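You operate a simulated robot arm through the tools that you are given. There is no shell and no other tool. Be economical: measure what you need, move in short steps, check, and stop when the job is done.

The job below is to be done with a simulated robot arm. You get a single attempt, and the scene is never put back.

## Task
Wipe the crumbs off the weigh belt and zero the checkweigher.
Fine: isolator off for the wipe; pad back, isolator on, then zero. What is to be rubbed or washed off counts as gone when no trace of it is left.

Only the result counts: the job must be done as asked and must still hold three seconds after the hand-in. Knocking over, shifting, dropping, spilling or breaking anything else fails it.

## Robot
A 6-joint arm with a two-finger parallel gripper on a trunk, on a base that drives. Base frame: it is fixed to the floor where the robot stands at the start and does not move with it; the origin is under the middle of the robot, x ahead of it, y to its left, z up. Lengths are in m, angles in degrees, forces in N, time in s.
With the tool pointing down near the work surface it reaches from about 0.1 to 0.74 m from the robot's upright axis, wherever it stands. Its first joint turns from -166.0 to 166.0 degrees. Places, roughly: blue pad [-0.5, 1.75, 0.75]; crumbs on the weigh belt [0.3, 0.9, 0.8]; isolator switch [0.6, 0, 0.7]; yellow key [0, 0.9, 0.8]. Payload 3.91 kg.
The TCP is the grasp point between the finger pads, 0.03 m short of the fingertips. In the tool frame z runs along the fingers and y along their closing line. Largest opening 0.11 m; finger width 0.02, thickness 0.01; the body of the gripper, 0.048 by 0.112 m, starts 0.055 m behind the TCP.
Orientation is that of the tool frame in the base frame, as [roll, pitch, yaw] about the fixed x, y, z axes, in that order (R = Rz(yaw) Ry(pitch) Rx(roll)). With the fingers straight down and closing along the base's y, the tool's x points along the base's -x, its y along +y and its z along -z.

## Interface
- The arm moves only by the tool drive_tool. Its argument "increments" is a list of rows, each an object of numbers (a shift or turn left out is 0, a gripper value left out holds the last): "x", "y", "z": the shift along the tool's x, y, z in m; "ax", "ay", "az": the turn, a rotation vector about the tool's x, y, z in degrees. In form: [{"x": .., "y": .., "z": .., "ax": .., "ay": .., "az": ..}, ...]. A call has 1 to 8 rows; each row shifts and turns the commanded pose from where the row before left it, along the tool's axes as they then stand. "hand" is the closure, from 0 (fully open) to 1 (shut), set as the call begins (left out, the last holds). Each row takes 0.2 s and may step no farther than 0.05 m and 8.6 degrees from the row before; otherwise, or with a gripper value out of range, the whole call is refused. Where a pose cannot be reached the arm comes as near as it can. A force on the tool above 90 N (or 10 N above the force at the start of the call, whichever is more), or a blocked arm, ends the call early, and 0.2 s more pass. The fingers move at their own pace (about 0.045 m/s each) and stop on an object; they squeeze with about 43 N. The grip force told is the motor's: it shows also when the fingers shut on nothing. Time passes only in rows, and 0.2 s behind the last, so rows that do not move let the fingers close. It gives the time, the measured TCP pose, the force on the tool (base axes), the opening and the grip force at its end, in the units of the frame above (readings bear some noise), with the torque about the TCP (base axes, N m) and any sound that the robot's microphone picked up.
- Cameras (640 x 400 px; columns grow to the right, rows downward): "scene" is now at [0.0094, 0.1923, 1.353]; the picture's right is [0.47, -0.88, 0.00], its down [-0.64, -0.34, -0.69] and it looks along [0.61, 0.33, -0.72] (base axes); focal length 255 px, centre (320, 200). "wrist" rides on the gripper at [0.071, 0.022, -0.107] in the tool frame; the picture's right is [-0.29, 0.96, 0.00], its down [-0.76, -0.23, -0.61] and it looks along [-0.58, -0.18, 0.79] (tool axes); focal length 243 px, centre (320, 200).
- camera(camera): a new picture of that camera. The clock stands still meanwhile.
- slide_trunk(by): slides the trunk up (or, below 0, down) by that many m; the arm and the scene camera ride with it, the base frame stays. It gives what a move gives, with no picture.
- drive_base(legs): drives the robot by 1 to 6 legs, each [ahead, left, turn to the left] in m, m and degrees, along the robot's own axes; the way and the turn of a leg run together, so that a leg with both is an arc; at most 1.5 m and 180 degrees a leg. The arm and the cameras ride along, it lands a little off, and it stops where it bumps. It gives what a move gives.
- pan_tilt(pan, tilt): turns the head with the scene camera to pan (to the left, within 86 degrees either way) and tilt (down, from -29 to 69), counted from straight ahead of the robot. It gives what a move gives.
- pixel_to_xyz(camera, pixels): for up to 12 pixels [column, row] of the newest picture of that camera ("zoom" is the newest enlarged one), the place [x, y, z] in the base frame of the surface seen there, good to about 0.002 m. The clock stands still meanwhile.
- enlarge(camera, box): a new picture of the part [left, top, right, bottom] of that camera's present view, enlarged. The clock stands still meanwhile.
- job_done(): hands the job in; it is judged then, once.

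Work in short steps. Measure before you move; look again where a grasp or a placing could have gone wrong, and mend it. You have 80 turns and 68 pictures in all, those below and enlarged ones among them. Open the gripper and draw the arm clear of the work before you hand the job in, unless the task says otherwise; then end with one line.

The tools are called after "Call:" as a command line: name --argument value ..., lists and objects as JSON in quotes. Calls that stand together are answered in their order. drive_tool: Moves the arm, as the interface text tells. Its arguments: {"type":"object","properties":{"increments":{"type":"array"},"hand":{"type":"number"}},"required":["increments"]} The other tools are called the same way: slide_trunk (by) slides the trunk up or down; drive_base (legs) drives the base; pan_tilt (pan, tilt) turns the head that bears the scene camera; camera (camera) takes a picture; pixel_to_xyz (camera, pixels) gives the place of the surface under pixels of a picture; enlarge (camera, box) takes an enlarged picture of a part of a camera's view; job_done () hands the job in.

At the start:

```text
t: 0.0
tcp_pos: [0.0548, 0.4217, 1.1395]
tool_rot: [-180.0, -0.1, 179.9]
wrist_force: [0.0, 0.1, -0.7]
ft_torque: [-0.01, 0.0, -0.01]
opening: 0.1101
finger_force: 0.1
trunk travel left (down, up): [-0.32, 0.27]
robot x, y, heading: [0.0015, 0.0006, 0.4]
head pan, tilt: [28.3, 46.3]
```

scene: 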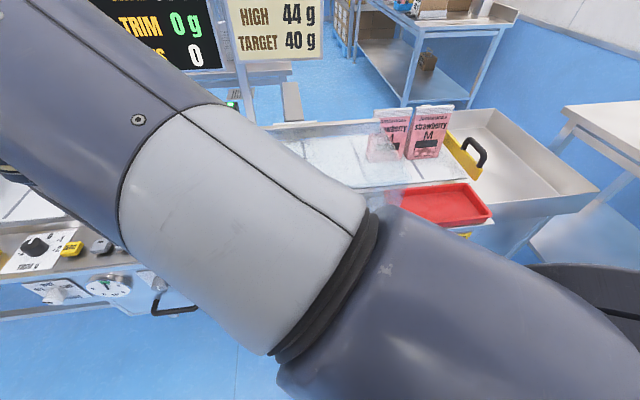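
wrist: 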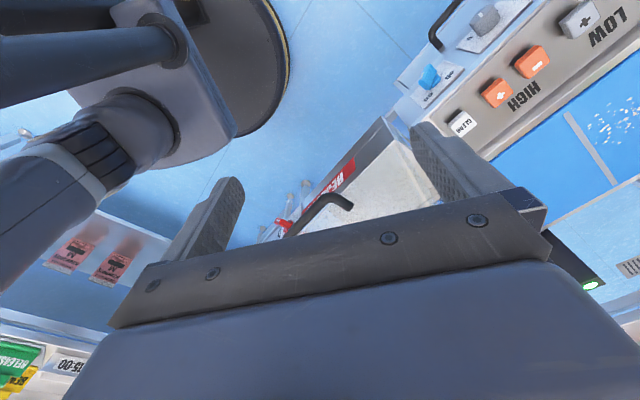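

The arm blocks much of the scene view; I pan left toward the checkweigher to see the panel.

Call:
pan_tilt --pan 75 --tilt 40

Call:
camera --camera "scene"

```text
t: 1.1
tcp_pos: [0.0546, 0.422, 1.1388]
tool_rot: [-180.0, 0.0, -179.9]
wrist_force: [-0.1, 1.3, -0.7]
ft_torque: [-0.02, -0.03, 0.0]
opening: 0.11
finger_force: 0.1
trunk travel left (down, up): [-0.32, 0.27]
robot x, y, heading: [0.0009, -0.0033, 0.0]
head pan, tilt: [75.0, 40.0]
```

```text
65 pictures are left
```

scene: 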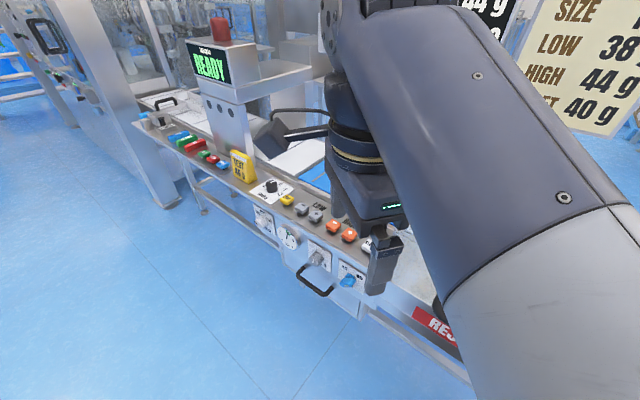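

The front panel runs along y≈0.7. I enlarge it to read labels, and look ahead for the isolator.

Call:
enlarge --camera "scene" --box '[130, 80, 410, 300]'

Call:
pixel_to_xyz --camera "scene" --pixels '[[286, 200], [302, 208], [271, 186], [334, 226], [349, 234], [315, 258], [348, 280], [289, 237], [242, 165], [165, 104], [185, 143], [365, 245]]'

```text
1.82 times, centred on (270, 190) of scene
```

zoom: 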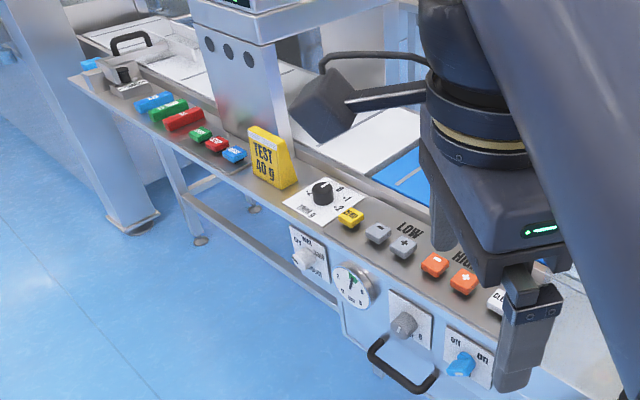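

```text
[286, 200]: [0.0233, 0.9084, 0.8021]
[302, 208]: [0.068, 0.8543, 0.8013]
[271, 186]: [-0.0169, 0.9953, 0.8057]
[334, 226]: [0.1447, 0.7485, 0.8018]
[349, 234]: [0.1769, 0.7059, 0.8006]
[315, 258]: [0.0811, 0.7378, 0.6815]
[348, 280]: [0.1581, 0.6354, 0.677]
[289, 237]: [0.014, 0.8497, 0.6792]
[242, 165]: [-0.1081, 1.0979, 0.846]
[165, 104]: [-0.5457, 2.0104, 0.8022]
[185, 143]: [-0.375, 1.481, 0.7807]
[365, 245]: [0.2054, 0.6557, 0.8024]
```

Line runs along roughly (0.56,-0.83). Next I look at the isolator area near (0.6, 0, 0.7) and the sign boards.

Call:
pan_tilt --pan -10 --tilt 50

Call:
camera --camera "scene"

```text
t: 2.7
tcp_pos: [0.0568, 0.4214, 1.1395]
tool_rot: [179.9, 0.0, 180.0]
wrist_force: [-0.7, -0.1, -0.5]
ft_torque: [0.0, -0.03, -0.02]
opening: 0.1099
finger_force: 0.1
trunk travel left (down, up): [-0.32, 0.27]
robot x, y, heading: [-0.0001, -0.0017, -0.2]
head pan, tilt: [-10.0, 50.0]
```

```text
63 pictures are left
```

scene: 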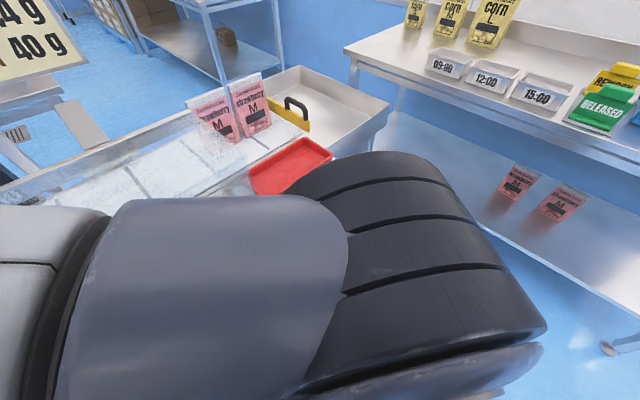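

The isolator sits on the same front face, which is about 0.49 m from the robot's axis. I turn the base 34° to face the line, then bring the arm to the front.

Call:
drive_base --legs '[[0, 0, 34]]'

Call:
drive_tool --increments '[{"x": -0.03, "y": -0.035}, {"x": -0.03, "y": -0.035}, {"x": -0.03, "y": -0.035}, {"x": -0.03, "y": -0.035}, {"x": -0.03, "y": -0.035}, {"x": -0.03, "y": -0.035}, {"x": -0.03, "y": -0.035}, {"x": -0.03, "y": -0.035}]' --hand 0

Call:
drive_tool --increments '[{"x": -0.03, "y": -0.035}, {"x": -0.03, "y": -0.035}, {"x": -0.03, "y": -0.035}, {"x": -0.03, "y": -0.035}]'

Call:
pan_tilt --pan -30 --tilt 50

Call:
camera --camera "scene"

Call:
camera --camera "wrist"

```text
t: 4.8
tcp_pos: [-0.194, 0.379, 1.1399]
tool_rot: [-179.9, 0.0, -145.6]
wrist_force: [-0.3, -0.3, 0.4]
ft_torque: [0.03, 0.02, 0.02]
opening: 0.1101
finger_force: 0.0
trunk travel left (down, up): [-0.32, 0.27]
robot x, y, heading: [-0.001, -0.0013, 34.6]
head pan, tilt: [-10.0, 50.0]
```

```text
t: 6.6
tcp_pos: [0.1598, 0.2858, 1.1401]
tool_rot: [179.9, 0.0, -145.4]
wrist_force: [0.4, -0.3, -0.4]
ft_torque: [0.0, 0.03, 0.0]
opening: 0.11
finger_force: 0.1
trunk travel left (down, up): [-0.32, 0.27]
robot x, y, heading: [0.0019, -0.0045, 34.6]
head pan, tilt: [-10.0, 50.0]
```

```text
t: 7.6
tcp_pos: [0.3423, 0.2397, 1.14]
tool_rot: [-180.0, 0.1, -145.4]
wrist_force: [0.3, 0.4, 0.2]
ft_torque: [-0.02, -0.02, 0.0]
opening: 0.11
finger_force: 0.1
trunk travel left (down, up): [-0.32, 0.27]
robot x, y, heading: [-0.0012, 0.001, 34.4]
head pan, tilt: [-10.0, 50.0]
```

```text
t: 8.4
tcp_pos: [0.3407, 0.2391, 1.1395]
tool_rot: [-179.9, 0.0, -145.5]
wrist_force: [0.8, -0.6, 0.4]
ft_torque: [0.02, 0.03, 0.01]
opening: 0.1101
finger_force: 0.1
trunk travel left (down, up): [-0.32, 0.27]
robot x, y, heading: [0.0017, -0.0023, 34.5]
head pan, tilt: [-30.0, 50.0]
```

```text
62 pictures are left
```

scene: 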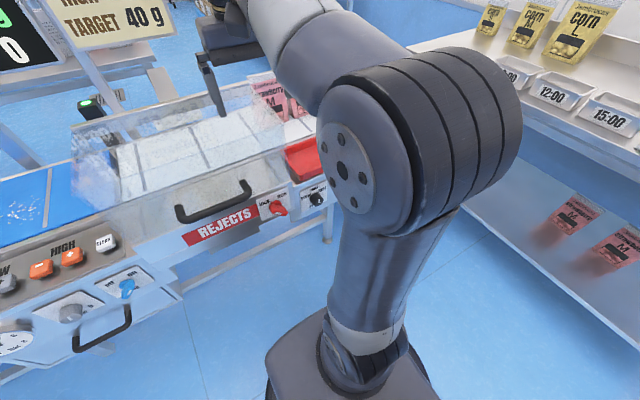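

```text
61 pictures are left
```

wrist: 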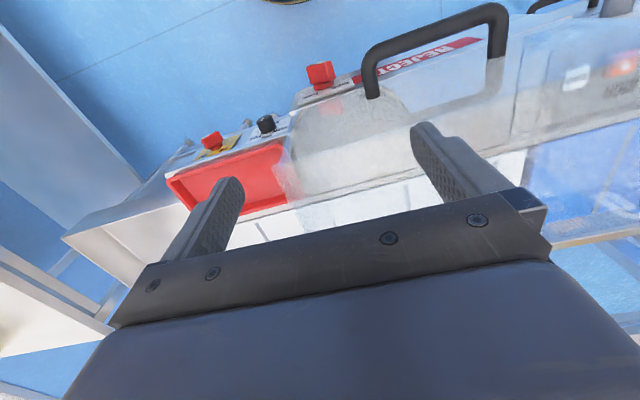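

A red lever is visible at scene (278,208), a black one at (316,200), and another red on yellow at wrist (212,138). I enlarge both to read them.

Call:
enlarge --camera "scene" --box '[180, 140, 340, 240]'

Call:
pixel_to_xyz --camera "zoom" --pixels '[[391, 272], [420, 295], [545, 240], [360, 235], [370, 300]]'

Call:
enlarge --camera "wrist" --box '[180, 40, 360, 170]'

Call:
pixel_to_xyz --camera "wrist" --pixels '[[320, 74], [212, 138], [267, 124], [220, 150]]'

```text
4.00 times, centred on (260, 190) of scene
```

zoom: 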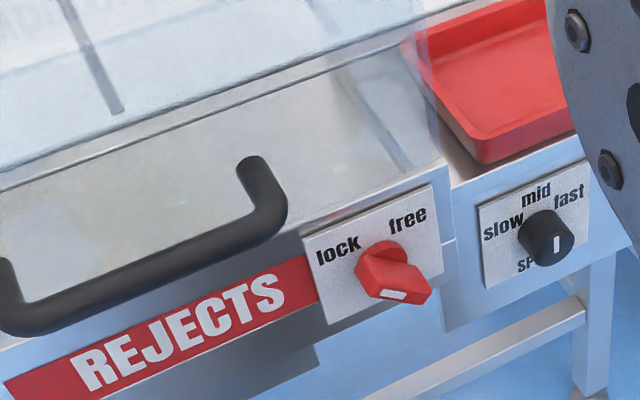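

```text
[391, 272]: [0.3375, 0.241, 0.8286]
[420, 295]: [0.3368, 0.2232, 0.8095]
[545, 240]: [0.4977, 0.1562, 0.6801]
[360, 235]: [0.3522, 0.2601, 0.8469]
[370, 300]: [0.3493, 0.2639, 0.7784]
```

```text
3.08 times, centred on (270, 105) of wrist
```

zoom: 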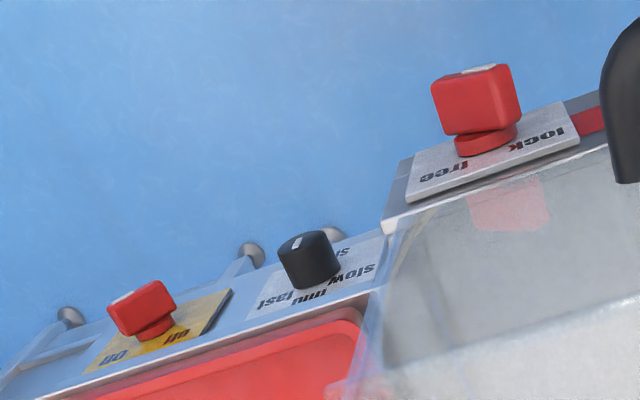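

```text
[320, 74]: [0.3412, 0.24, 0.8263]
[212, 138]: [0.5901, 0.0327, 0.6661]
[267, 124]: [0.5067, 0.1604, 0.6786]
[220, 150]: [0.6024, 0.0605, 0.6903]
```

The isolator is the red lever on the yellow plate at about (0.59, 0.03, 0.67). I back off 0.2 m, move 0.3 m right to face it, and look.

Call:
drive_base --legs '[[-0.2, 0, 0], [0, -0.3, 0]]'

Call:
pan_tilt --pan -10 --tilt 45

Call:
camera --camera "scene"

```text
t: 11.6
tcp_pos: [0.3426, -0.1174, 1.1392]
tool_rot: [-180.0, -0.1, -145.5]
wrist_force: [-0.9, 0.3, -0.6]
ft_torque: [-0.01, 0.0, 0.0]
opening: 0.1099
finger_force: 0.2
trunk travel left (down, up): [-0.32, 0.27]
robot x, y, heading: [0.0015, -0.3578, 35.0]
head pan, tilt: [-30.0, 50.0]
```

```text
t: 12.5
tcp_pos: [0.344, -0.1172, 1.1397]
tool_rot: [-180.0, 0.1, -145.4]
wrist_force: [0.1, -0.2, -0.2]
ft_torque: [0.0, 0.0, -0.01]
opening: 0.1099
finger_force: 0.0
trunk travel left (down, up): [-0.32, 0.27]
robot x, y, heading: [0.0004, -0.3557, 34.5]
head pan, tilt: [-10.0, 45.0]
```

```text
58 pictures are left
```

scene: 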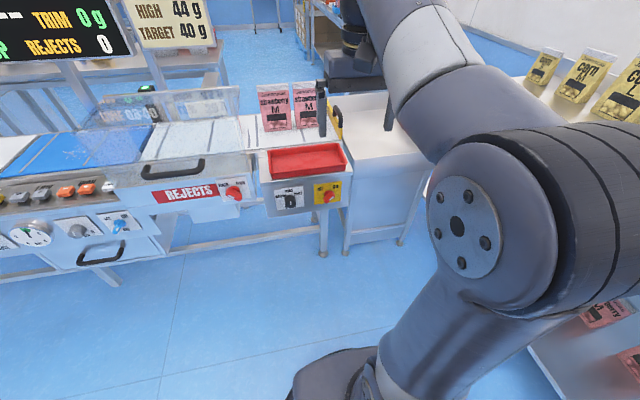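

Isolator at (328,196). Enlarge it and the signboard/belt, and measure plate points.

Call:
enlarge --camera "scene" --box '[260, 165, 356, 225]'

Call:
pixel_to_xyz --camera "zoom" --pixels '[[376, 160], [376, 262], [556, 120], [552, 240], [460, 200], [440, 215], [470, 165], [490, 225]]'

Call:
enlarge --camera "scene" --box '[0, 0, 290, 200]'

```text
6.67 times, centred on (308, 195) of scene
```

zoom: 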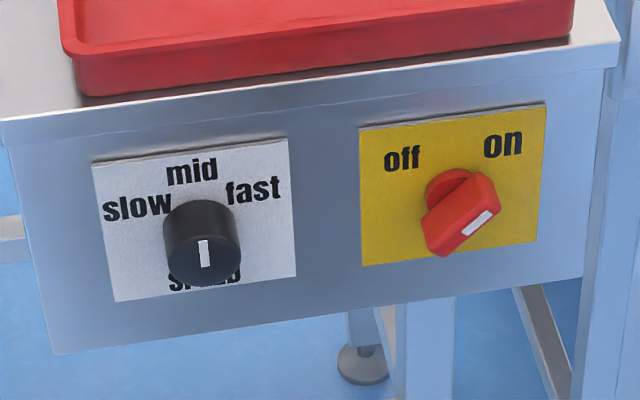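

```text
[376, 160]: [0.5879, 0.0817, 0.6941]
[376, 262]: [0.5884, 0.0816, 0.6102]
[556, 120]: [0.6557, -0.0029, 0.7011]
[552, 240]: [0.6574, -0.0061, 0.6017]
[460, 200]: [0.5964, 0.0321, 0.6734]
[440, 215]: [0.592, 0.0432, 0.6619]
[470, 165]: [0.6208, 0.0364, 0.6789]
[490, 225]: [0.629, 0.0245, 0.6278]
```

```text
2.00 times, centred on (145, 100) of scene
```

zoom: 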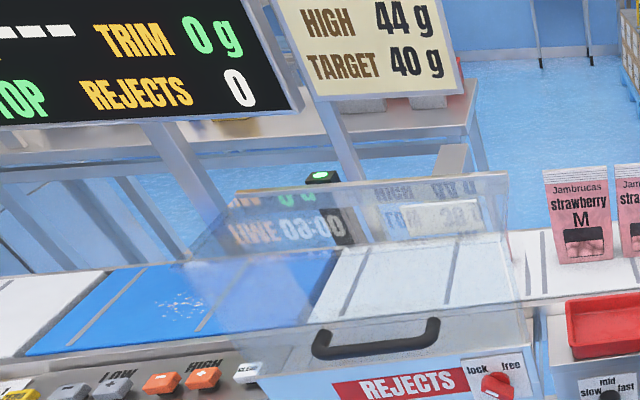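

The isolator's white mark points to "on"; "off" is up-left. I shift forward, then pitch the tool to horizontal toward the panel.

Call:
drive_tool --increments '[{"x": -0.0475, "az": -1.5}, {"x": -0.0475}, {"x": -0.0475}, {"x": -0.0475}, {"ay": -8.5}, {"ay": -8.5}, {"ay": -8.5}, {"ay": -8.5}]' --hand 0.4

Call:
drive_tool --increments '[{"ay": -8.5}, {"ay": -8.5}, {"ay": -8.5}, {"ay": -8.5}, {"ay": -8.5}, {"ay": -8.5}, {"ay": -5}]'

```text
t: 14.3
tcp_pos: [0.4757, -0.0213, 1.0931]
tool_rot: [-180.0, 34.1, -143.8]
wrist_force: [-0.1, 0.8, -0.1]
ft_torque: [0.03, 0.05, -0.04]
opening: 0.0657
finger_force: 0.1
out of reach, approached as far as the arm can: row 2, 3, 4
trunk travel left (down, up): [-0.32, 0.27]
robot x, y, heading: [0.0003, -0.3587, 34.5]
head pan, tilt: [-10.0, 45.0]
```

```text
t: 15.9
tcp_pos: [0.4763, -0.0214, 1.0938]
tool_rot: [-15.2, 89.9, 21.1]
wrist_force: [0.1, -0.2, -0.3]
ft_torque: [0.04, 0.02, -0.01]
opening: 0.0659
finger_force: 0.1
trunk travel left (down, up): [-0.32, 0.27]
robot x, y, heading: [-0.0002, -0.3583, 34.6]
head pan, tilt: [-10.0, 45.0]
```

Tool is now horizontal facing yaw 36.3°. I lower it to z≈0.72 and look with the wrist camera.

Call:
drive_tool --increments '[{"x": 0.047, "y": -0.012}, {"x": 0.047, "y": -0.012}, {"x": 0.047}, {"x": 0.047}, {"x": 0.047}, {"x": 0.047}, {"x": 0.047}, {"x": 0.047}]'

Call:
camera --camera "wrist"

Call:
camera --camera "scene"

```text
t: 17.7
tcp_pos: [0.491, -0.0414, 0.7181]
tool_rot: [7.1, 89.9, 43.1]
wrist_force: [-0.1, -0.1, -0.4]
ft_torque: [0.03, 0.0, -0.03]
opening: 0.0658
finger_force: 0.0
trunk travel left (down, up): [-0.32, 0.27]
robot x, y, heading: [0.0041, -0.3572, 34.6]
head pan, tilt: [-10.0, 45.0]
```

```text
55 pictures are left
```

wrist: 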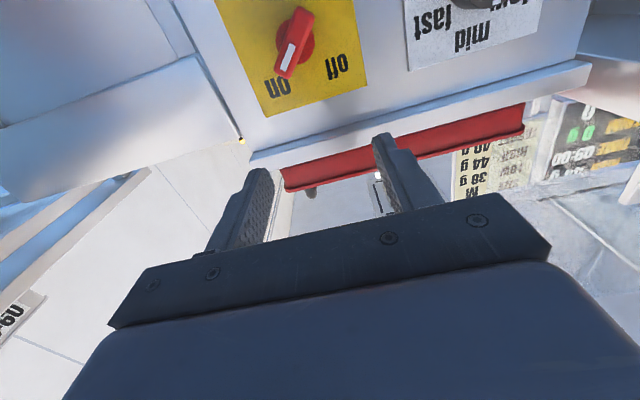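

```text
54 pictures are left
```

scene: 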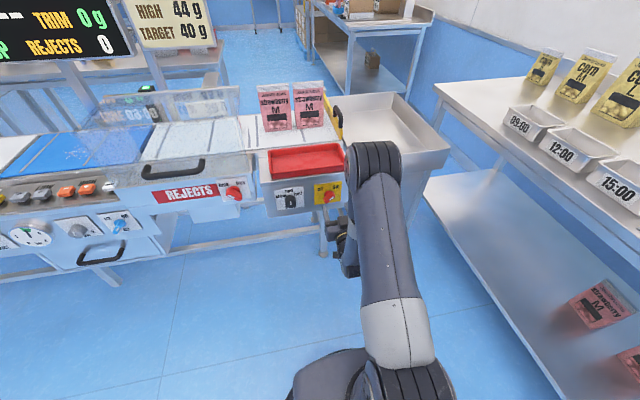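

The lever is clear at wrist (297,42), its mark toward "on". I measure lever and plate points.

Call:
enlarge --camera "wrist" --box '[210, 0, 370, 100]'

Call:
pixel_to_xyz --camera "wrist" --pixels '[[287, 74], [303, 12], [296, 42], [304, 28], [290, 58], [360, 80], [268, 110], [235, 30], [350, 30], [287, 48], [304, 44]]'

```text
4.00 times, centred on (290, 50) of wrist
```

zoom: 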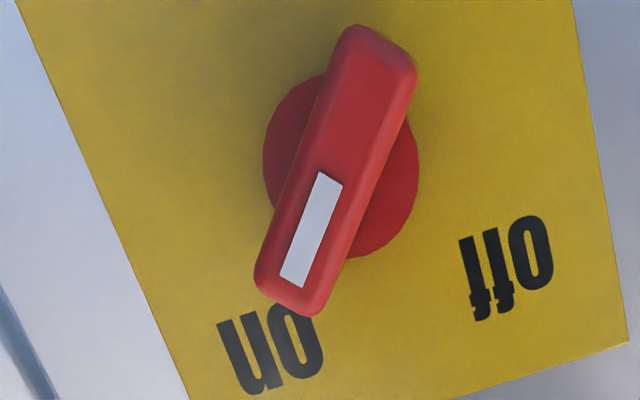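

```text
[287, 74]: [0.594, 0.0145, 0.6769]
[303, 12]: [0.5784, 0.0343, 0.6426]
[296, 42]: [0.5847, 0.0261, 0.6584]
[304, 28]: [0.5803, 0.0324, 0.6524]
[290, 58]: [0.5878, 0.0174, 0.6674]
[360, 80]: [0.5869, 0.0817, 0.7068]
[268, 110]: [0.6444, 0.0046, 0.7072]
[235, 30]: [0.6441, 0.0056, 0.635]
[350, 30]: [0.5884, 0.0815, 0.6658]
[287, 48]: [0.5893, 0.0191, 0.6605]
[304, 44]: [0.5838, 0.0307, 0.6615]
```

Lever centre ≈(0.586,0.024,0.660), tilted 36° to the right (on), protruding 35 mm from the plate. I align laterally and roll +36° while still standing off.

Call:
drive_tool --increments '[{"x": 0.03, "y": -0.004}, {"x": 0.028}, {"az": 7.2}, {"az": 7.2}, {"az": 7.2}, {"az": 7.2}, {"az": 7.2}, {"z": 0.04}]'

Call:
drive_tool --increments '[{"z": 0.03}]'

Call:
camera --camera "wrist"

```text
t: 19.5
tcp_pos: [0.5251, -0.0208, 0.6586]
tool_rot: [90.1, 53.9, 126.2]
wrist_force: [0.1, 0.1, 0.6]
ft_torque: [-0.03, -0.02, 0.01]
opening: 0.0662
finger_force: 0.0
trunk travel left (down, up): [-0.32, 0.27]
robot x, y, heading: [0.0004, -0.3537, 34.6]
head pan, tilt: [-10.0, 45.0]
```

```text
t: 19.9
tcp_pos: [0.5498, -0.0036, 0.6585]
tool_rot: [90.0, 54.0, 126.1]
wrist_force: [0.2, -0.5, -0.4]
ft_torque: [-0.04, 0.01, 0.02]
opening: 0.066
finger_force: 0.0
trunk travel left (down, up): [-0.32, 0.27]
robot x, y, heading: [-0.0009, -0.3565, 34.6]
head pan, tilt: [-10.0, 45.0]
```

```text
52 pictures are left
```

wrist: 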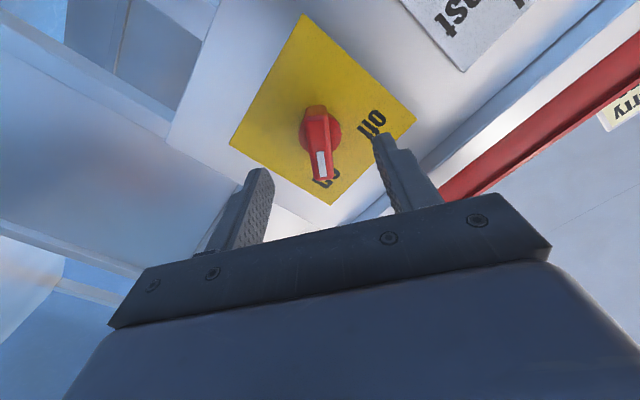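

The lever lies upright between the fingers. Advance 42 mm and close.

Call:
drive_tool --increments '[{"z": 0.021}, {"z": 0.021}]'

Call:
drive_tool --increments '[{}, {}, {}, {}]' --hand 1

```text
t: 20.5
tcp_pos: [0.5839, 0.019, 0.6563]
tool_rot: [90.0, 54.0, 126.1]
wrist_force: [-0.1, -0.2, 0.7]
ft_torque: [-0.03, 0.01, -0.02]
opening: 0.0662
finger_force: 0.0
trunk travel left (down, up): [-0.32, 0.27]
robot x, y, heading: [0.0009, -0.3569, 34.7]
head pan, tilt: [-10.0, 45.0]
```

```text
t: 21.5
tcp_pos: [0.5824, 0.0218, 0.6569]
tool_rot: [89.9, 54.0, 126.2]
wrist_force: [-5.3, 8.3, 5.1]
ft_torque: [-0.48, 0.63, -0.34]
opening: 0.0161
finger_force: 39.6
trunk travel left (down, up): [-0.32, 0.27]
robot x, y, heading: [0.0045, -0.3588, 34.6]
head pan, tilt: [-10.0, 45.0]
```

Gripped the lever (16 mm). Turn it counterclockwise 72° toward off.

Call:
drive_tool --increments '[{"az": -8}, {"az": -8}, {"az": -8}, {"az": -8}]'

Call:
drive_tool --increments '[{"az": -8}, {"az": -8}, {"az": -8}, {"az": -8}, {"az": -8}]'

```text
t: 22.5
tcp_pos: [0.5831, 0.0204, 0.6559]
tool_rot: [91.7, 86.2, 127.8]
wrist_force: [2.1, 2.5, -7.8]
ft_torque: [0.76, -1.03, -0.06]
opening: 0.0159
finger_force: 45.3
trunk travel left (down, up): [-0.32, 0.27]
robot x, y, heading: [0.0015, -0.3572, 34.7]
head pan, tilt: [-10.0, 45.0]
```

```text
t: 23.7
tcp_pos: [0.5833, 0.0191, 0.6574]
tool_rot: [-90.2, 54.0, -54.3]
wrist_force: [3.4, -20.3, -11.1]
ft_torque: [-0.04, 0.07, -0.42]
opening: 0.0158
finger_force: 45.0
trunk travel left (down, up): [-0.32, 0.27]
robot x, y, heading: [0.0059, -0.3577, 34.8]
head pan, tilt: [-10.0, 45.0]
```

Force 20 N at the end, torque released – probably at the off position. Open and back away, then look.

Call:
drive_tool --increments '[{}, {}, {}, {"z": -0.03}, {"z": -0.04}, {"z": -0.04}]' --hand 0.4

Call:
camera --camera "wrist"

Call:
enlarge --camera "scene" --box '[0, 0, 350, 220]'

```text
t: 25.1
tcp_pos: [0.4945, -0.0434, 0.6599]
tool_rot: [-90.0, 54.0, -53.8]
wrist_force: [-0.5, -0.2, -0.7]
ft_torque: [0.0, -0.01, -0.01]
opening: 0.0658
finger_force: 0.0
trunk travel left (down, up): [-0.32, 0.27]
robot x, y, heading: [0.0023, -0.359, 34.5]
head pan, tilt: [-10.0, 45.0]
```

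```text
51 pictures are left
```

wrist: 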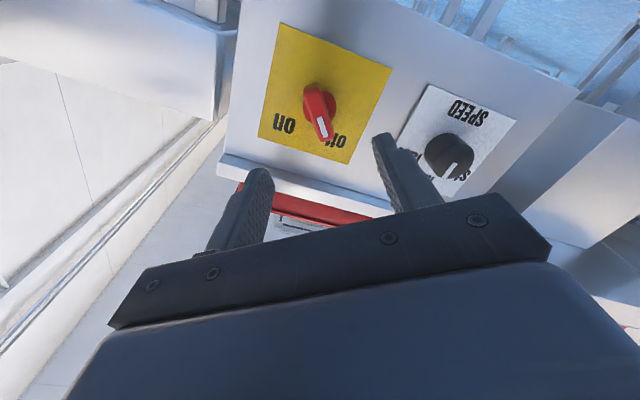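

```text
1.82 times, centred on (175, 110) of scene
```

zoom: 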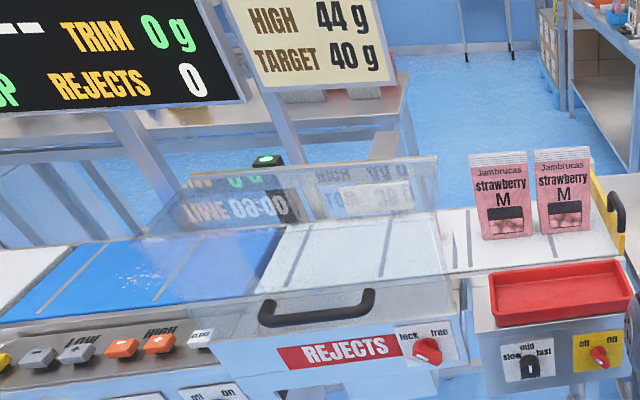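

The isolator now points to "off". I unroll the tool, back off and raise it.

Call:
drive_tool --increments '[{"az": 7.2, "z": -0.03}, {"az": 7.2, "z": -0.03}, {"az": 7.2}, {"az": 7.2}, {"az": 7.2}, {"x": -0.05}, {"x": -0.05}, {"x": -0.05}]'

Call:
drive_tool --increments '[{"x": -0.05}, {"x": -0.05}, {"x": -0.05}, {"x": -0.05}, {"x": -0.05}, {"ay": 8.5}, {"ay": 8.5}, {"ay": 8.5}]'

Call:
drive_tool --increments '[{"ay": 8.5}, {"ay": 8.5}, {"ay": 8.5}, {"ay": 8.5}, {"ay": 8.5}, {"ay": 8.5}, {"ay": 8.5}, {"ay": 5}]' --hand 0

Call:
pan_tilt --pan 55 --tilt 35

Call:
camera --camera "scene"

```text
t: 26.9
tcp_pos: [0.4473, -0.079, 0.8086]
tool_rot: [160.3, 89.9, -163.6]
wrist_force: [-0.2, 0.6, 0.0]
ft_torque: [0.0, -0.04, 0.0]
opening: 0.066
finger_force: 0.0
trunk travel left (down, up): [-0.32, 0.27]
robot x, y, heading: [0.0045, -0.3567, 34.5]
head pan, tilt: [-10.0, 45.0]
```

```text
t: 28.7
tcp_pos: [0.4411, -0.0725, 1.0634]
tool_rot: [171.7, 70.7, -149.7]
wrist_force: [0.4, -0.6, -1.6]
ft_torque: [0.07, -0.13, 0.08]
opening: 0.0659
finger_force: 0.1
out of reach, approached as far as the arm can: row 8
trunk travel left (down, up): [-0.32, 0.27]
robot x, y, heading: [0.0044, -0.3542, 34.7]
head pan, tilt: [-10.0, 45.0]
```

```text
t: 30.5
tcp_pos: [0.4755, -0.1783, 1.0268]
tool_rot: [168.2, 12.2, -139.8]
wrist_force: [0.2, -0.2, -0.3]
ft_torque: [-0.01, -0.01, 0.02]
opening: 0.11
finger_force: 0.0
out of reach, approached as far as the arm can: row 3, 4, 5, 6, 7, 8
trunk travel left (down, up): [-0.32, 0.27]
robot x, y, heading: [0.0016, -0.3569, 34.9]
head pan, tilt: [-10.0, 45.0]
```

```text
t: 31.8
tcp_pos: [0.4768, -0.179, 1.0274]
tool_rot: [168.4, 12.2, -140.0]
wrist_force: [-0.2, 0.1, 0.2]
ft_torque: [-0.03, -0.02, -0.03]
opening: 0.1103
finger_force: 0.0
trunk travel left (down, up): [-0.32, 0.27]
robot x, y, heading: [-0.0014, -0.3567, 34.6]
head pan, tilt: [55.0, 35.0]
```

```text
49 pictures are left
```

scene: 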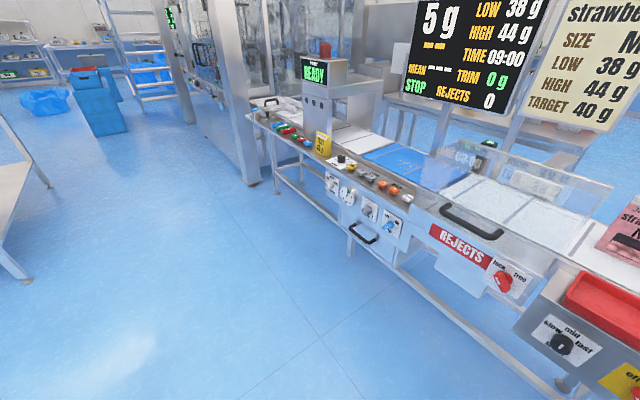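

Clear floor along the line. I enlarge the far left end to find the blue pad and measure the pillar foot.

Call:
enlarge --camera "scene" --box '[220, 70, 380, 170]'

Call:
pixel_to_xyz --camera "zoom" --pixels '[[118, 178], [160, 160], [120, 440], [240, 215], [20, 180], [380, 380]]'

Call:
pixel_to_xyz --camera "scene" --pixels '[[252, 184], [190, 122], [25, 275], [262, 113], [145, 98], [352, 160]]'

```text
4.00 times, centred on (300, 120) of scene
```

zoom: 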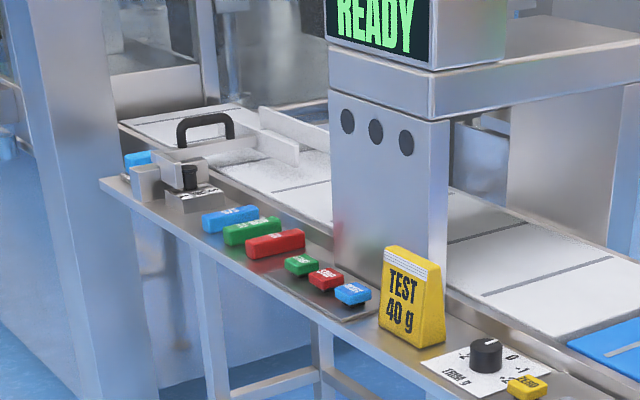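

```text
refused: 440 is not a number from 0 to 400
```

```text
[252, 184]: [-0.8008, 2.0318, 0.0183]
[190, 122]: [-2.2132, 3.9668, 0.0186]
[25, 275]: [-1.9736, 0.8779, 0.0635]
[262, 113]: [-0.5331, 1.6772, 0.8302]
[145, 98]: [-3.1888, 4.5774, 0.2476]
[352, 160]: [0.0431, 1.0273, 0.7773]
```

Pad appears as the blue object near zoom (138,160) behind a small steel box. Drive left ~1.75 m along the line.

Call:
drive_base --legs '[[0, 0, 2], [0, 0.9, 0], [0, 0.85, 0]]'

Call:
pan_tilt --pan 15 --tilt 40

Call:
camera --camera "scene"

```text
t: 41.1
tcp_pos: [-0.5813, 1.2528, 1.0275]
tool_rot: [168.3, 12.1, -137.7]
wrist_force: [0.4, 0.1, -0.3]
ft_torque: [-0.01, 0.02, -0.02]
opening: 0.1098
finger_force: 0.0
trunk travel left (down, up): [-0.32, 0.27]
robot x, y, heading: [-1.0434, 1.055, 37.0]
head pan, tilt: [55.0, 35.0]
```

```text
t: 42.2
tcp_pos: [-0.5813, 1.2524, 1.0279]
tool_rot: [168.3, 12.1, -137.6]
wrist_force: [-0.3, -0.3, -0.3]
ft_torque: [-0.01, 0.03, -0.03]
opening: 0.11
finger_force: 0.2
trunk travel left (down, up): [-0.32, 0.27]
robot x, y, heading: [-1.0491, 1.0545, 37.3]
head pan, tilt: [15.0, 40.0]
```

```text
47 pictures are left
```

scene: 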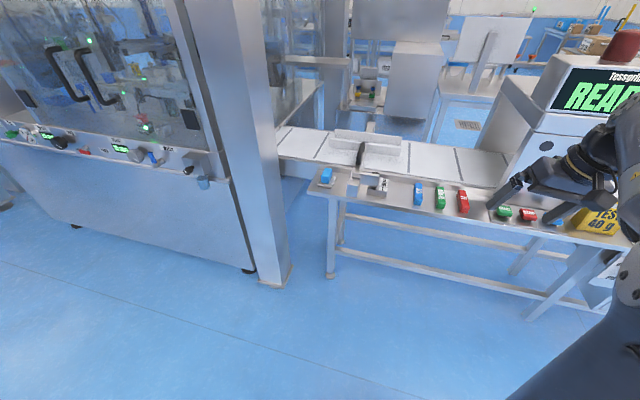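

Pad at (325,176). Enlarge and measure.

Call:
enlarge --camera "scene" --box '[295, 140, 407, 210]'

Call:
pixel_to_xyz --camera "zoom" --pixels '[[180, 160], [160, 205], [195, 215], [180, 245], [250, 250], [260, 185], [375, 110], [495, 265], [145, 260], [200, 165], [157, 165]]'

```text
5.71 times, centred on (351, 175) of scene
```

zoom: 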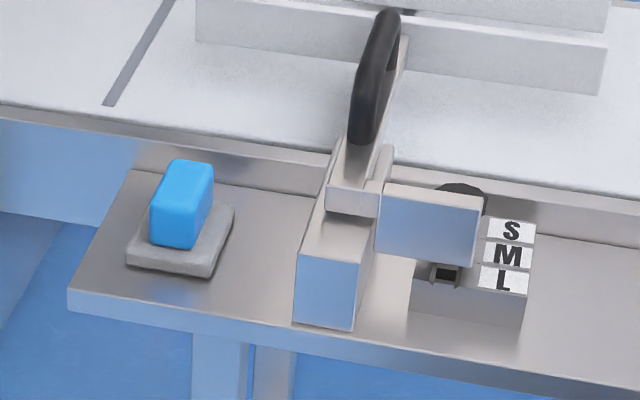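

```text
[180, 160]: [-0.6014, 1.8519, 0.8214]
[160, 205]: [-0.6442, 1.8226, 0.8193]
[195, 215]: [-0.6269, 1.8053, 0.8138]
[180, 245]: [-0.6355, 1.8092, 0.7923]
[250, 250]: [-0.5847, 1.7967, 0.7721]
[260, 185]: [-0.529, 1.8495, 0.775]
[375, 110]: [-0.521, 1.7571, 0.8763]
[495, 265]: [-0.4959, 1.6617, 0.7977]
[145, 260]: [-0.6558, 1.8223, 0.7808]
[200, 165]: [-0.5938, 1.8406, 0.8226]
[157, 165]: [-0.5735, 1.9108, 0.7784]
```

The blue handle block on its grey pad is centred near depth .595, s −1.836 (≈(−0.617,1.829)), top z≈0.822. First I straighten the tool.

Call:
drive_tool --increments '[{"x": 0.04}, {"x": 0.04}, {"ax": 5.85, "ay": 6}, {"ax": 5.85, "ay": 6}]'

Call:
drive_base --legs '[[0, 0.3, 0], [0.2, 0, 0]]'

```text
t: 43.2
tcp_pos: [-0.6399, 1.1988, 1.0106]
tool_rot: [168.4, 11.6, -137.5]
wrist_force: [0.2, 0.0, 0.1]
ft_torque: [-0.01, 0.0, -0.03]
opening: 0.1101
finger_force: 0.0
out of reach, approached as far as the arm can: row 3, 4
trunk travel left (down, up): [-0.32, 0.27]
robot x, y, heading: [-1.049, 1.0572, 36.9]
head pan, tilt: [15.0, 40.0]
```

```text
t: 46.4
tcp_pos: [-0.6617, 1.5591, 1.0088]
tool_rot: [168.3, 11.6, -137.2]
wrist_force: [0.2, 0.0, -0.5]
ft_torque: [-0.04, 0.0, -0.01]
opening: 0.1102
finger_force: 0.1
trunk travel left (down, up): [-0.32, 0.27]
robot x, y, heading: [-1.068, 1.4156, 37.2]
head pan, tilt: [15.0, 40.0]
```

The straightening stalled, likely near a wrist/reach limit. I try again in smaller turns with different axes.

Call:
drive_tool --increments '[{"ay": 6}, {"ay": 6}]'

Call:
drive_tool --increments '[{"ax": 6}, {"ax": 6}]'

Call:
camera --camera "scene"

```text
t: 47.0
tcp_pos: [-0.6628, 1.5683, 1.0119]
tool_rot: [162.9, 3.8, -135.4]
wrist_force: [-0.3, -0.4, 0.6]
ft_torque: [0.02, 0.02, -0.04]
opening: 0.11
finger_force: 0.1
out of reach, approached as far as the arm can: row 1, 2
trunk travel left (down, up): [-0.32, 0.27]
robot x, y, heading: [-1.0712, 1.412, 37.4]
head pan, tilt: [15.0, 40.0]
```

```text
t: 47.6
tcp_pos: [-0.6636, 1.5728, 1.0141]
tool_rot: [166.7, 9.2, -136.7]
wrist_force: [0.0, -0.1, 0.2]
ft_torque: [-0.01, 0.01, -0.01]
opening: 0.1098
finger_force: 0.1
out of reach, approached as far as the arm can: row 1, 2
trunk travel left (down, up): [-0.32, 0.27]
robot x, y, heading: [-1.0682, 1.4169, 37.4]
head pan, tilt: [15.0, 40.0]
```

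```text
45 pictures are left
```

scene: 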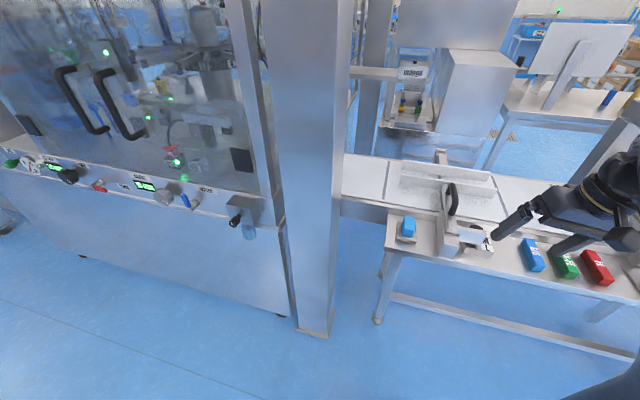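

A joint limit seems to bind. I look at the arm's posture by panning right.

Call:
pan_tilt --pan -25 --tilt 40

Call:
camera --camera "scene"

```text
t: 48.7
tcp_pos: [-0.6637, 1.5734, 1.0128]
tool_rot: [166.8, 9.2, -136.8]
wrist_force: [-0.5, -0.3, 0.6]
ft_torque: [-0.01, 0.03, -0.02]
opening: 0.1099
finger_force: 0.0
trunk travel left (down, up): [-0.32, 0.27]
robot x, y, heading: [-1.0688, 1.4159, 37.3]
head pan, tilt: [-25.0, 40.0]
```

```text
44 pictures are left
```

scene: 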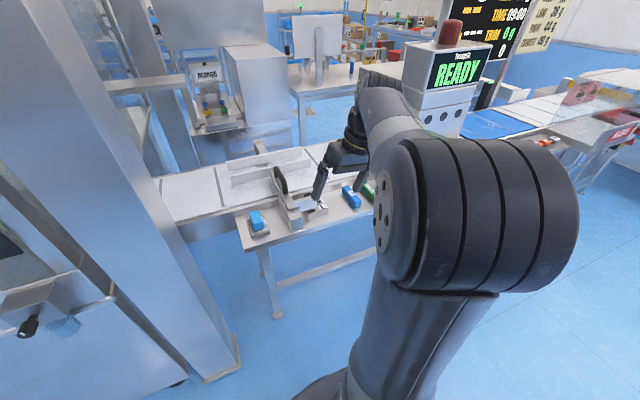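

Test: move down 0.1 m with no rotation and see if reach recovers.

Call:
drive_tool --increments '[{"x": 0.03}, {"x": 0.03}, {"ay": 5}, {"ax": 5}]'

Call:
drive_tool --increments '[{"y": 0.04}, {"y": 0.04}, {"y": 0.04}, {"y": 0.04}, {"ay": 5}, {"ax": 5}]'

```text
t: 49.7
tcp_pos: [-0.7057, 1.5424, 1.0056]
tool_rot: [166.2, 8.6, -136.5]
wrist_force: [0.5, -0.2, 0.5]
ft_torque: [0.01, 0.01, -0.02]
opening: 0.1098
finger_force: 0.1
out of reach, approached as far as the arm can: row 3, 4
trunk travel left (down, up): [-0.32, 0.27]
robot x, y, heading: [-1.0697, 1.4157, 37.0]
head pan, tilt: [-25.0, 40.0]
```

```text
t: 51.1
tcp_pos: [-0.8176, 1.6491, 1.0433]
tool_rot: [164.4, 4.1, -135.5]
wrist_force: [-0.6, 0.2, 0.0]
ft_torque: [0.01, 0.0, 0.03]
opening: 0.11
finger_force: 0.0
out of reach, approached as far as the arm can: row 6
trunk travel left (down, up): [-0.32, 0.27]
robot x, y, heading: [-1.0693, 1.4149, 37.3]
head pan, tilt: [-25.0, 40.0]
```

Moving left freed it somewhat; continue left and retry the roll.

Call:
drive_tool --increments '[{"y": 0.04}, {"y": 0.04}, {"y": 0.04}, {"y": 0.04}, {"ax": 5}, {"ax": 5}, {"ax": 5}]'

```text
t: 52.7
tcp_pos: [-0.8351, 1.6565, 1.0513]
tool_rot: [164.4, 4.2, -135.4]
wrist_force: [-0.2, 0.2, -0.1]
ft_torque: [0.01, -0.02, 0.03]
opening: 0.1102
finger_force: 0.2
out of reach, approached as far as the arm can: row 1, 2, 3, 4, 5, 6, 7
trunk travel left (down, up): [-0.32, 0.27]
robot x, y, heading: [-1.0645, 1.4137, 36.9]
head pan, tilt: [-25.0, 40.0]
```

Suspect the last joint is at its limit (yaw is 8° short). Test turning az the other way, then levelling.

Call:
drive_tool --increments '[{"az": -8}, {"az": -8}, {"az": -8}, {"ax": 5}, {"ax": 5}, {"ax": 5}]'

```text
t: 54.1
tcp_pos: [-0.8351, 1.6549, 1.0526]
tool_rot: [168.0, 11.3, -112.1]
wrist_force: [-0.2, 0.2, -0.1]
ft_torque: [0.01, 0.02, 0.0]
opening: 0.1101
finger_force: 0.0
out of reach, approached as far as the arm can: row 4, 5, 6
trunk travel left (down, up): [-0.32, 0.27]
robot x, y, heading: [-1.0682, 1.4166, 37.2]
head pan, tilt: [-25.0, 40.0]
```

Only the sideways tilt is blocked. I take a look at the arm to determine the posture.

Call:
pan_tilt --pan -40 --tilt 30

Call:
camera --camera "scene"

Call:
camera --camera "wrist"

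```text
t: 54.8
tcp_pos: [-0.8341, 1.6535, 1.0512]
tool_rot: [168.0, 11.1, -112.2]
wrist_force: [0.8, 0.1, 0.2]
ft_torque: [-0.01, 0.0, 0.01]
opening: 0.1099
finger_force: 0.1
trunk travel left (down, up): [-0.32, 0.27]
robot x, y, heading: [-1.0697, 1.4108, 37.2]
head pan, tilt: [-40.0, 30.0]
```

```text
43 pictures are left
```

scene: 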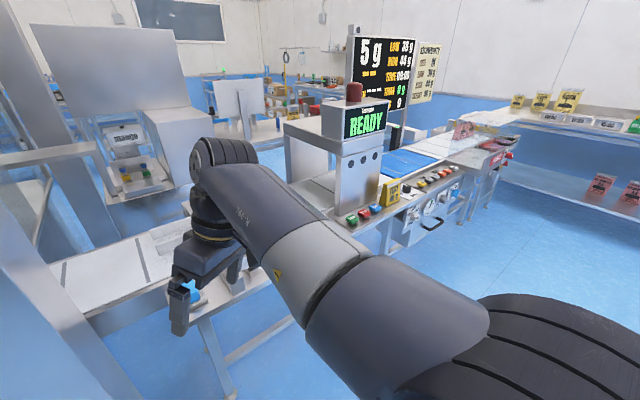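

```text
42 pictures are left
```

wrist: 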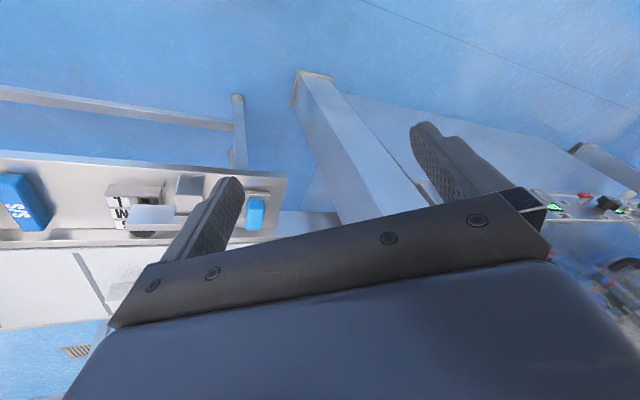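

Only tilting leftwards past ~16° is allowed: consistent with the forearm roll joint having flipped to its limit when passing the straight-wrist pose. I measure the forearm line to unwind it.

Call:
pixel_to_xyz --camera "scene" --pixels '[[225, 152], [240, 190], [265, 215], [290, 235], [320, 260], [345, 290], [400, 310], [480, 340], [210, 225]]'

```text
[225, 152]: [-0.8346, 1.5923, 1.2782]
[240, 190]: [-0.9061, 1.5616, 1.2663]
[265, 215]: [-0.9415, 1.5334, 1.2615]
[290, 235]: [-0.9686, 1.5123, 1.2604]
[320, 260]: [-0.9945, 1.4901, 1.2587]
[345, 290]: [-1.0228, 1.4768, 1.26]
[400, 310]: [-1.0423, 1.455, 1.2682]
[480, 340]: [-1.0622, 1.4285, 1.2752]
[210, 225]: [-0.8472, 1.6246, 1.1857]
```

The forearm is horizontal, pointing straight ahead at z≈1.23. Plan: back off the base a little, point the tool nearly along the forearm, swing its tip around by the left to above, then bring it straight down through the forearm line.

Call:
drive_base --legs '[[-0.2, 0, 0]]'

Call:
drive_tool --increments '[{"az": 8}, {"az": 8}, {"az": 8}, {"y": 0.026, "z": -0.0017, "ax": -7.5}, {"y": 0.026, "z": -0.0017, "ax": -7.5}]'

Call:
drive_tool --increments '[{"x": -0.0296, "z": -0.0022, "ay": -8.5}, {"x": -0.0296, "z": -0.0022, "ay": -8.5}, {"x": -0.0296, "z": -0.0022, "ay": -8.5}, {"x": -0.0296, "z": -0.0022, "ay": -8.5}, {"x": -0.0296, "z": -0.0022, "ay": -8.5}, {"x": -0.0296, "z": -0.0022, "ay": -8.5}, {"x": -0.0296, "z": -0.0022, "ay": -8.5}]'

```text
t: 56.4
tcp_pos: [-0.993, 1.5343, 1.0523]
tool_rot: [168.0, 11.2, -112.2]
wrist_force: [-0.2, 0.1, -0.7]
ft_torque: [0.0, 0.02, -0.03]
opening: 0.1099
finger_force: 0.3
trunk travel left (down, up): [-0.32, 0.27]
robot x, y, heading: [-1.2259, 1.2923, 37.3]
head pan, tilt: [-40.0, 30.0]
```

```text
t: 57.6
tcp_pos: [-1.0256, 1.5664, 1.0722]
tool_rot: [149.4, 5.5, -135.6]
wrist_force: [0.1, -0.2, -0.3]
ft_torque: [-0.03, -0.02, -0.06]
opening: 0.1099
finger_force: 0.1
trunk travel left (down, up): [-0.32, 0.27]
robot x, y, heading: [-1.2281, 1.2947, 37.1]
head pan, tilt: [-40.0, 30.0]
```

```text
t: 59.2
tcp_pos: [-0.8754, 1.6453, 1.1729]
tool_rot: [124.9, 52.1, 179.0]
wrist_force: [0.0, 0.0, -0.6]
ft_torque: [-0.01, 0.01, 0.01]
opening: 0.1097
finger_force: 0.0
trunk travel left (down, up): [-0.32, 0.27]
robot x, y, heading: [-1.2269, 1.2929, 37.1]
head pan, tilt: [-40.0, 30.0]
```

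No limits hit. Now swing about the forearm axis (134°) from down-left through left to up, in 16 rows.

Call:
drive_tool --increments '[{"x": -0.0046, "y": 0.0141, "ax": -4.05, "ay": -1.315, "az": 7.21}, {"x": -0.0046, "y": 0.0141, "ax": -4.05, "ay": -1.315, "az": 7.21}, {"x": -0.0046, "y": 0.0141, "ax": -4.05, "ay": -1.315, "az": 7.21}, {"x": -0.0046, "y": 0.0141, "ax": -4.05, "ay": -1.315, "az": 7.21}, {"x": -0.0046, "y": 0.0141, "ax": -4.05, "ay": -1.315, "az": 7.21}, {"x": -0.0046, "y": 0.0141, "ax": -4.05, "ay": -1.315, "az": 7.21}, {"x": -0.0046, "y": 0.0141, "ax": -4.05, "ay": -1.315, "az": 7.21}, {"x": -0.0046, "y": 0.0141, "ax": -4.05, "ay": -1.315, "az": 7.21}]'

Call:
drive_tool --increments '[{"x": -0.0046, "y": 0.0141, "ax": -4.05, "ay": -1.315, "az": 7.21}, {"x": -0.0046, "y": 0.0141, "ax": -4.05, "ay": -1.315, "az": 7.21}, {"x": -0.0046, "y": 0.0141, "ax": -4.05, "ay": -1.315, "az": 7.21}, {"x": -0.0046, "y": 0.0141, "ax": -4.05, "ay": -1.315, "az": 7.21}, {"x": -0.0046, "y": 0.0141, "ax": -4.05, "ay": -1.315, "az": 7.21}, {"x": -0.0046, "y": 0.0141, "ax": -4.05, "ay": -1.315, "az": 7.21}, {"x": -0.0046, "y": 0.0141, "ax": -4.05, "ay": -1.315, "az": 7.21}, {"x": -0.0046, "y": 0.0141, "ax": -4.05, "ay": -1.315, "az": 7.21}]'

```text
t: 61.0
tcp_pos: [-0.8923, 1.6679, 1.2788]
tool_rot: [78.3, -2.4, 156.0]
wrist_force: [0.6, 0.0, 0.0]
ft_torque: [-0.01, 0.02, -0.02]
opening: 0.1097
finger_force: 0.1
out of reach, approached as far as the arm can: row 6
trunk travel left (down, up): [-0.32, 0.27]
robot x, y, heading: [-1.2288, 1.2895, 37.3]
head pan, tilt: [-40.0, 30.0]
```

```text
t: 62.8
tcp_pos: [-0.8379, 1.5958, 1.3476]
tool_rot: [27.2, -55.3, -175.1]
wrist_force: [0.2, 0.4, -1.0]
ft_torque: [0.0, 0.03, -0.03]
opening: 0.1103
finger_force: 0.1
trunk travel left (down, up): [-0.32, 0.27]
robot x, y, heading: [-1.2238, 1.2947, 37.3]
head pan, tilt: [-40.0, 30.0]
```

The tool is now in-plane, 30° above the forearm line. Pitch it straight down through the line.

Call:
drive_tool --increments '[{"x": -0.0281, "y": -0.009, "z": -0.0022, "ax": 2.59, "ay": -8.08}, {"x": -0.0281, "y": -0.009, "z": -0.0022, "ax": 2.59, "ay": -8.08}, {"x": -0.0281, "y": -0.009, "z": -0.0022, "ax": 2.59, "ay": -8.08}, {"x": -0.0281, "y": -0.009, "z": -0.0022, "ax": 2.59, "ay": -8.08}, {"x": -0.0281, "y": -0.009, "z": -0.0022, "ax": 2.59, "ay": -8.08}, {"x": -0.0281, "y": -0.009, "z": -0.0022, "ax": 2.59, "ay": -8.08}, {"x": -0.0281, "y": -0.009, "z": -0.0022, "ax": 2.59, "ay": -8.08}, {"x": -0.0281, "y": -0.009, "z": -0.0022, "ax": 2.59, "ay": -8.08}]'

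Call:
drive_tool --increments '[{"x": -0.0281, "y": -0.009, "z": -0.0022, "ax": 2.59, "ay": -8.08}, {"x": -0.0281, "y": -0.009, "z": -0.0022, "ax": 2.59, "ay": -8.08}, {"x": -0.0281, "y": -0.009, "z": -0.0022, "ax": 2.59, "ay": -8.08}, {"x": -0.0281, "y": -0.009, "z": -0.0022, "ax": 2.59, "ay": -8.08}, {"x": -0.0281, "y": -0.009, "z": -0.0022, "ax": 2.59, "ay": -8.08}, {"x": -0.0281, "y": -0.009, "z": -0.0022, "ax": 2.59, "ay": -8.08}]'

```text
t: 64.6
tcp_pos: [-0.8454, 1.5938, 1.1339]
tool_rot: [156.1, -51.6, 67.2]
wrist_force: [0.2, 0.1, -0.6]
ft_torque: [0.01, 0.02, -0.01]
opening: 0.1104
finger_force: 0.1
out of reach, approached as far as the arm can: row 3
trunk travel left (down, up): [-0.32, 0.27]
robot x, y, heading: [-1.2256, 1.2895, 37.0]
head pan, tilt: [-40.0, 30.0]
```

```text
t: 66.0
tcp_pos: [-0.9643, 1.5016, 1.0455]
tool_rot: [178.7, -4.2, 55.5]
wrist_force: [0.1, -0.6, -0.6]
ft_torque: [-0.02, 0.01, -0.03]
opening: 0.1101
finger_force: 0.1
trunk travel left (down, up): [-0.32, 0.27]
robot x, y, heading: [-1.2288, 1.294, 37.1]
head pan, tilt: [-40.0, 30.0]
```

The flip worked: tool nearly level with no limits. Level it, set yaw to 36.5°, and drive ahead 0.25 m to the pad.

Call:
drive_tool --increments '[{"ax": 1.3, "ay": -4.2}, {"az": 6.3}, {"az": 6.3}, {"az": 6.3}]' --hand 0.3

Call:
drive_base --legs '[[0.25, 0, 0]]'

Call:
pan_tilt --pan -5 --tilt 50

Call:
camera --camera "scene"

```text
t: 67.0
tcp_pos: [-0.9407, 1.4639, 1.0466]
tool_rot: [-180.0, -0.3, 36.7]
wrist_force: [-0.5, 0.5, -0.3]
ft_torque: [0.0, 0.01, 0.0]
opening: 0.0769
finger_force: 0.0
out of reach, approached as far as the arm can: row 3, 4
trunk travel left (down, up): [-0.32, 0.27]
robot x, y, heading: [-1.2286, 1.2917, 37.3]
head pan, tilt: [-40.0, 30.0]
```

```text
t: 68.8
tcp_pos: [-0.7464, 1.6137, 1.0456]
tool_rot: [-179.9, -0.2, 36.8]
wrist_force: [1.0, -0.6, 0.9]
ft_torque: [0.04, 0.0, -0.01]
opening: 0.0771
finger_force: 0.1
trunk travel left (down, up): [-0.32, 0.27]
robot x, y, heading: [-1.0322, 1.44, 36.9]
head pan, tilt: [-40.0, 30.0]
```

```text
t: 69.8
tcp_pos: [-0.7459, 1.6124, 1.0453]
tool_rot: [-179.8, -0.2, 36.7]
wrist_force: [-0.5, -0.5, -0.3]
ft_torque: [-0.02, 0.01, 0.0]
opening: 0.0769
finger_force: 0.1
trunk travel left (down, up): [-0.32, 0.27]
robot x, y, heading: [-1.033, 1.4433, 37.3]
head pan, tilt: [-5.0, 50.0]
```

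```text
41 pictures are left
```

scene: 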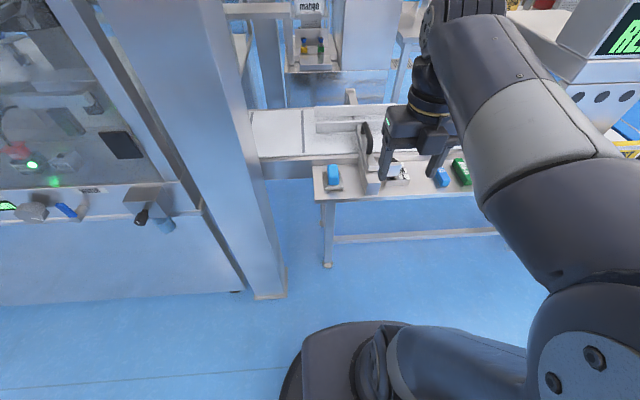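

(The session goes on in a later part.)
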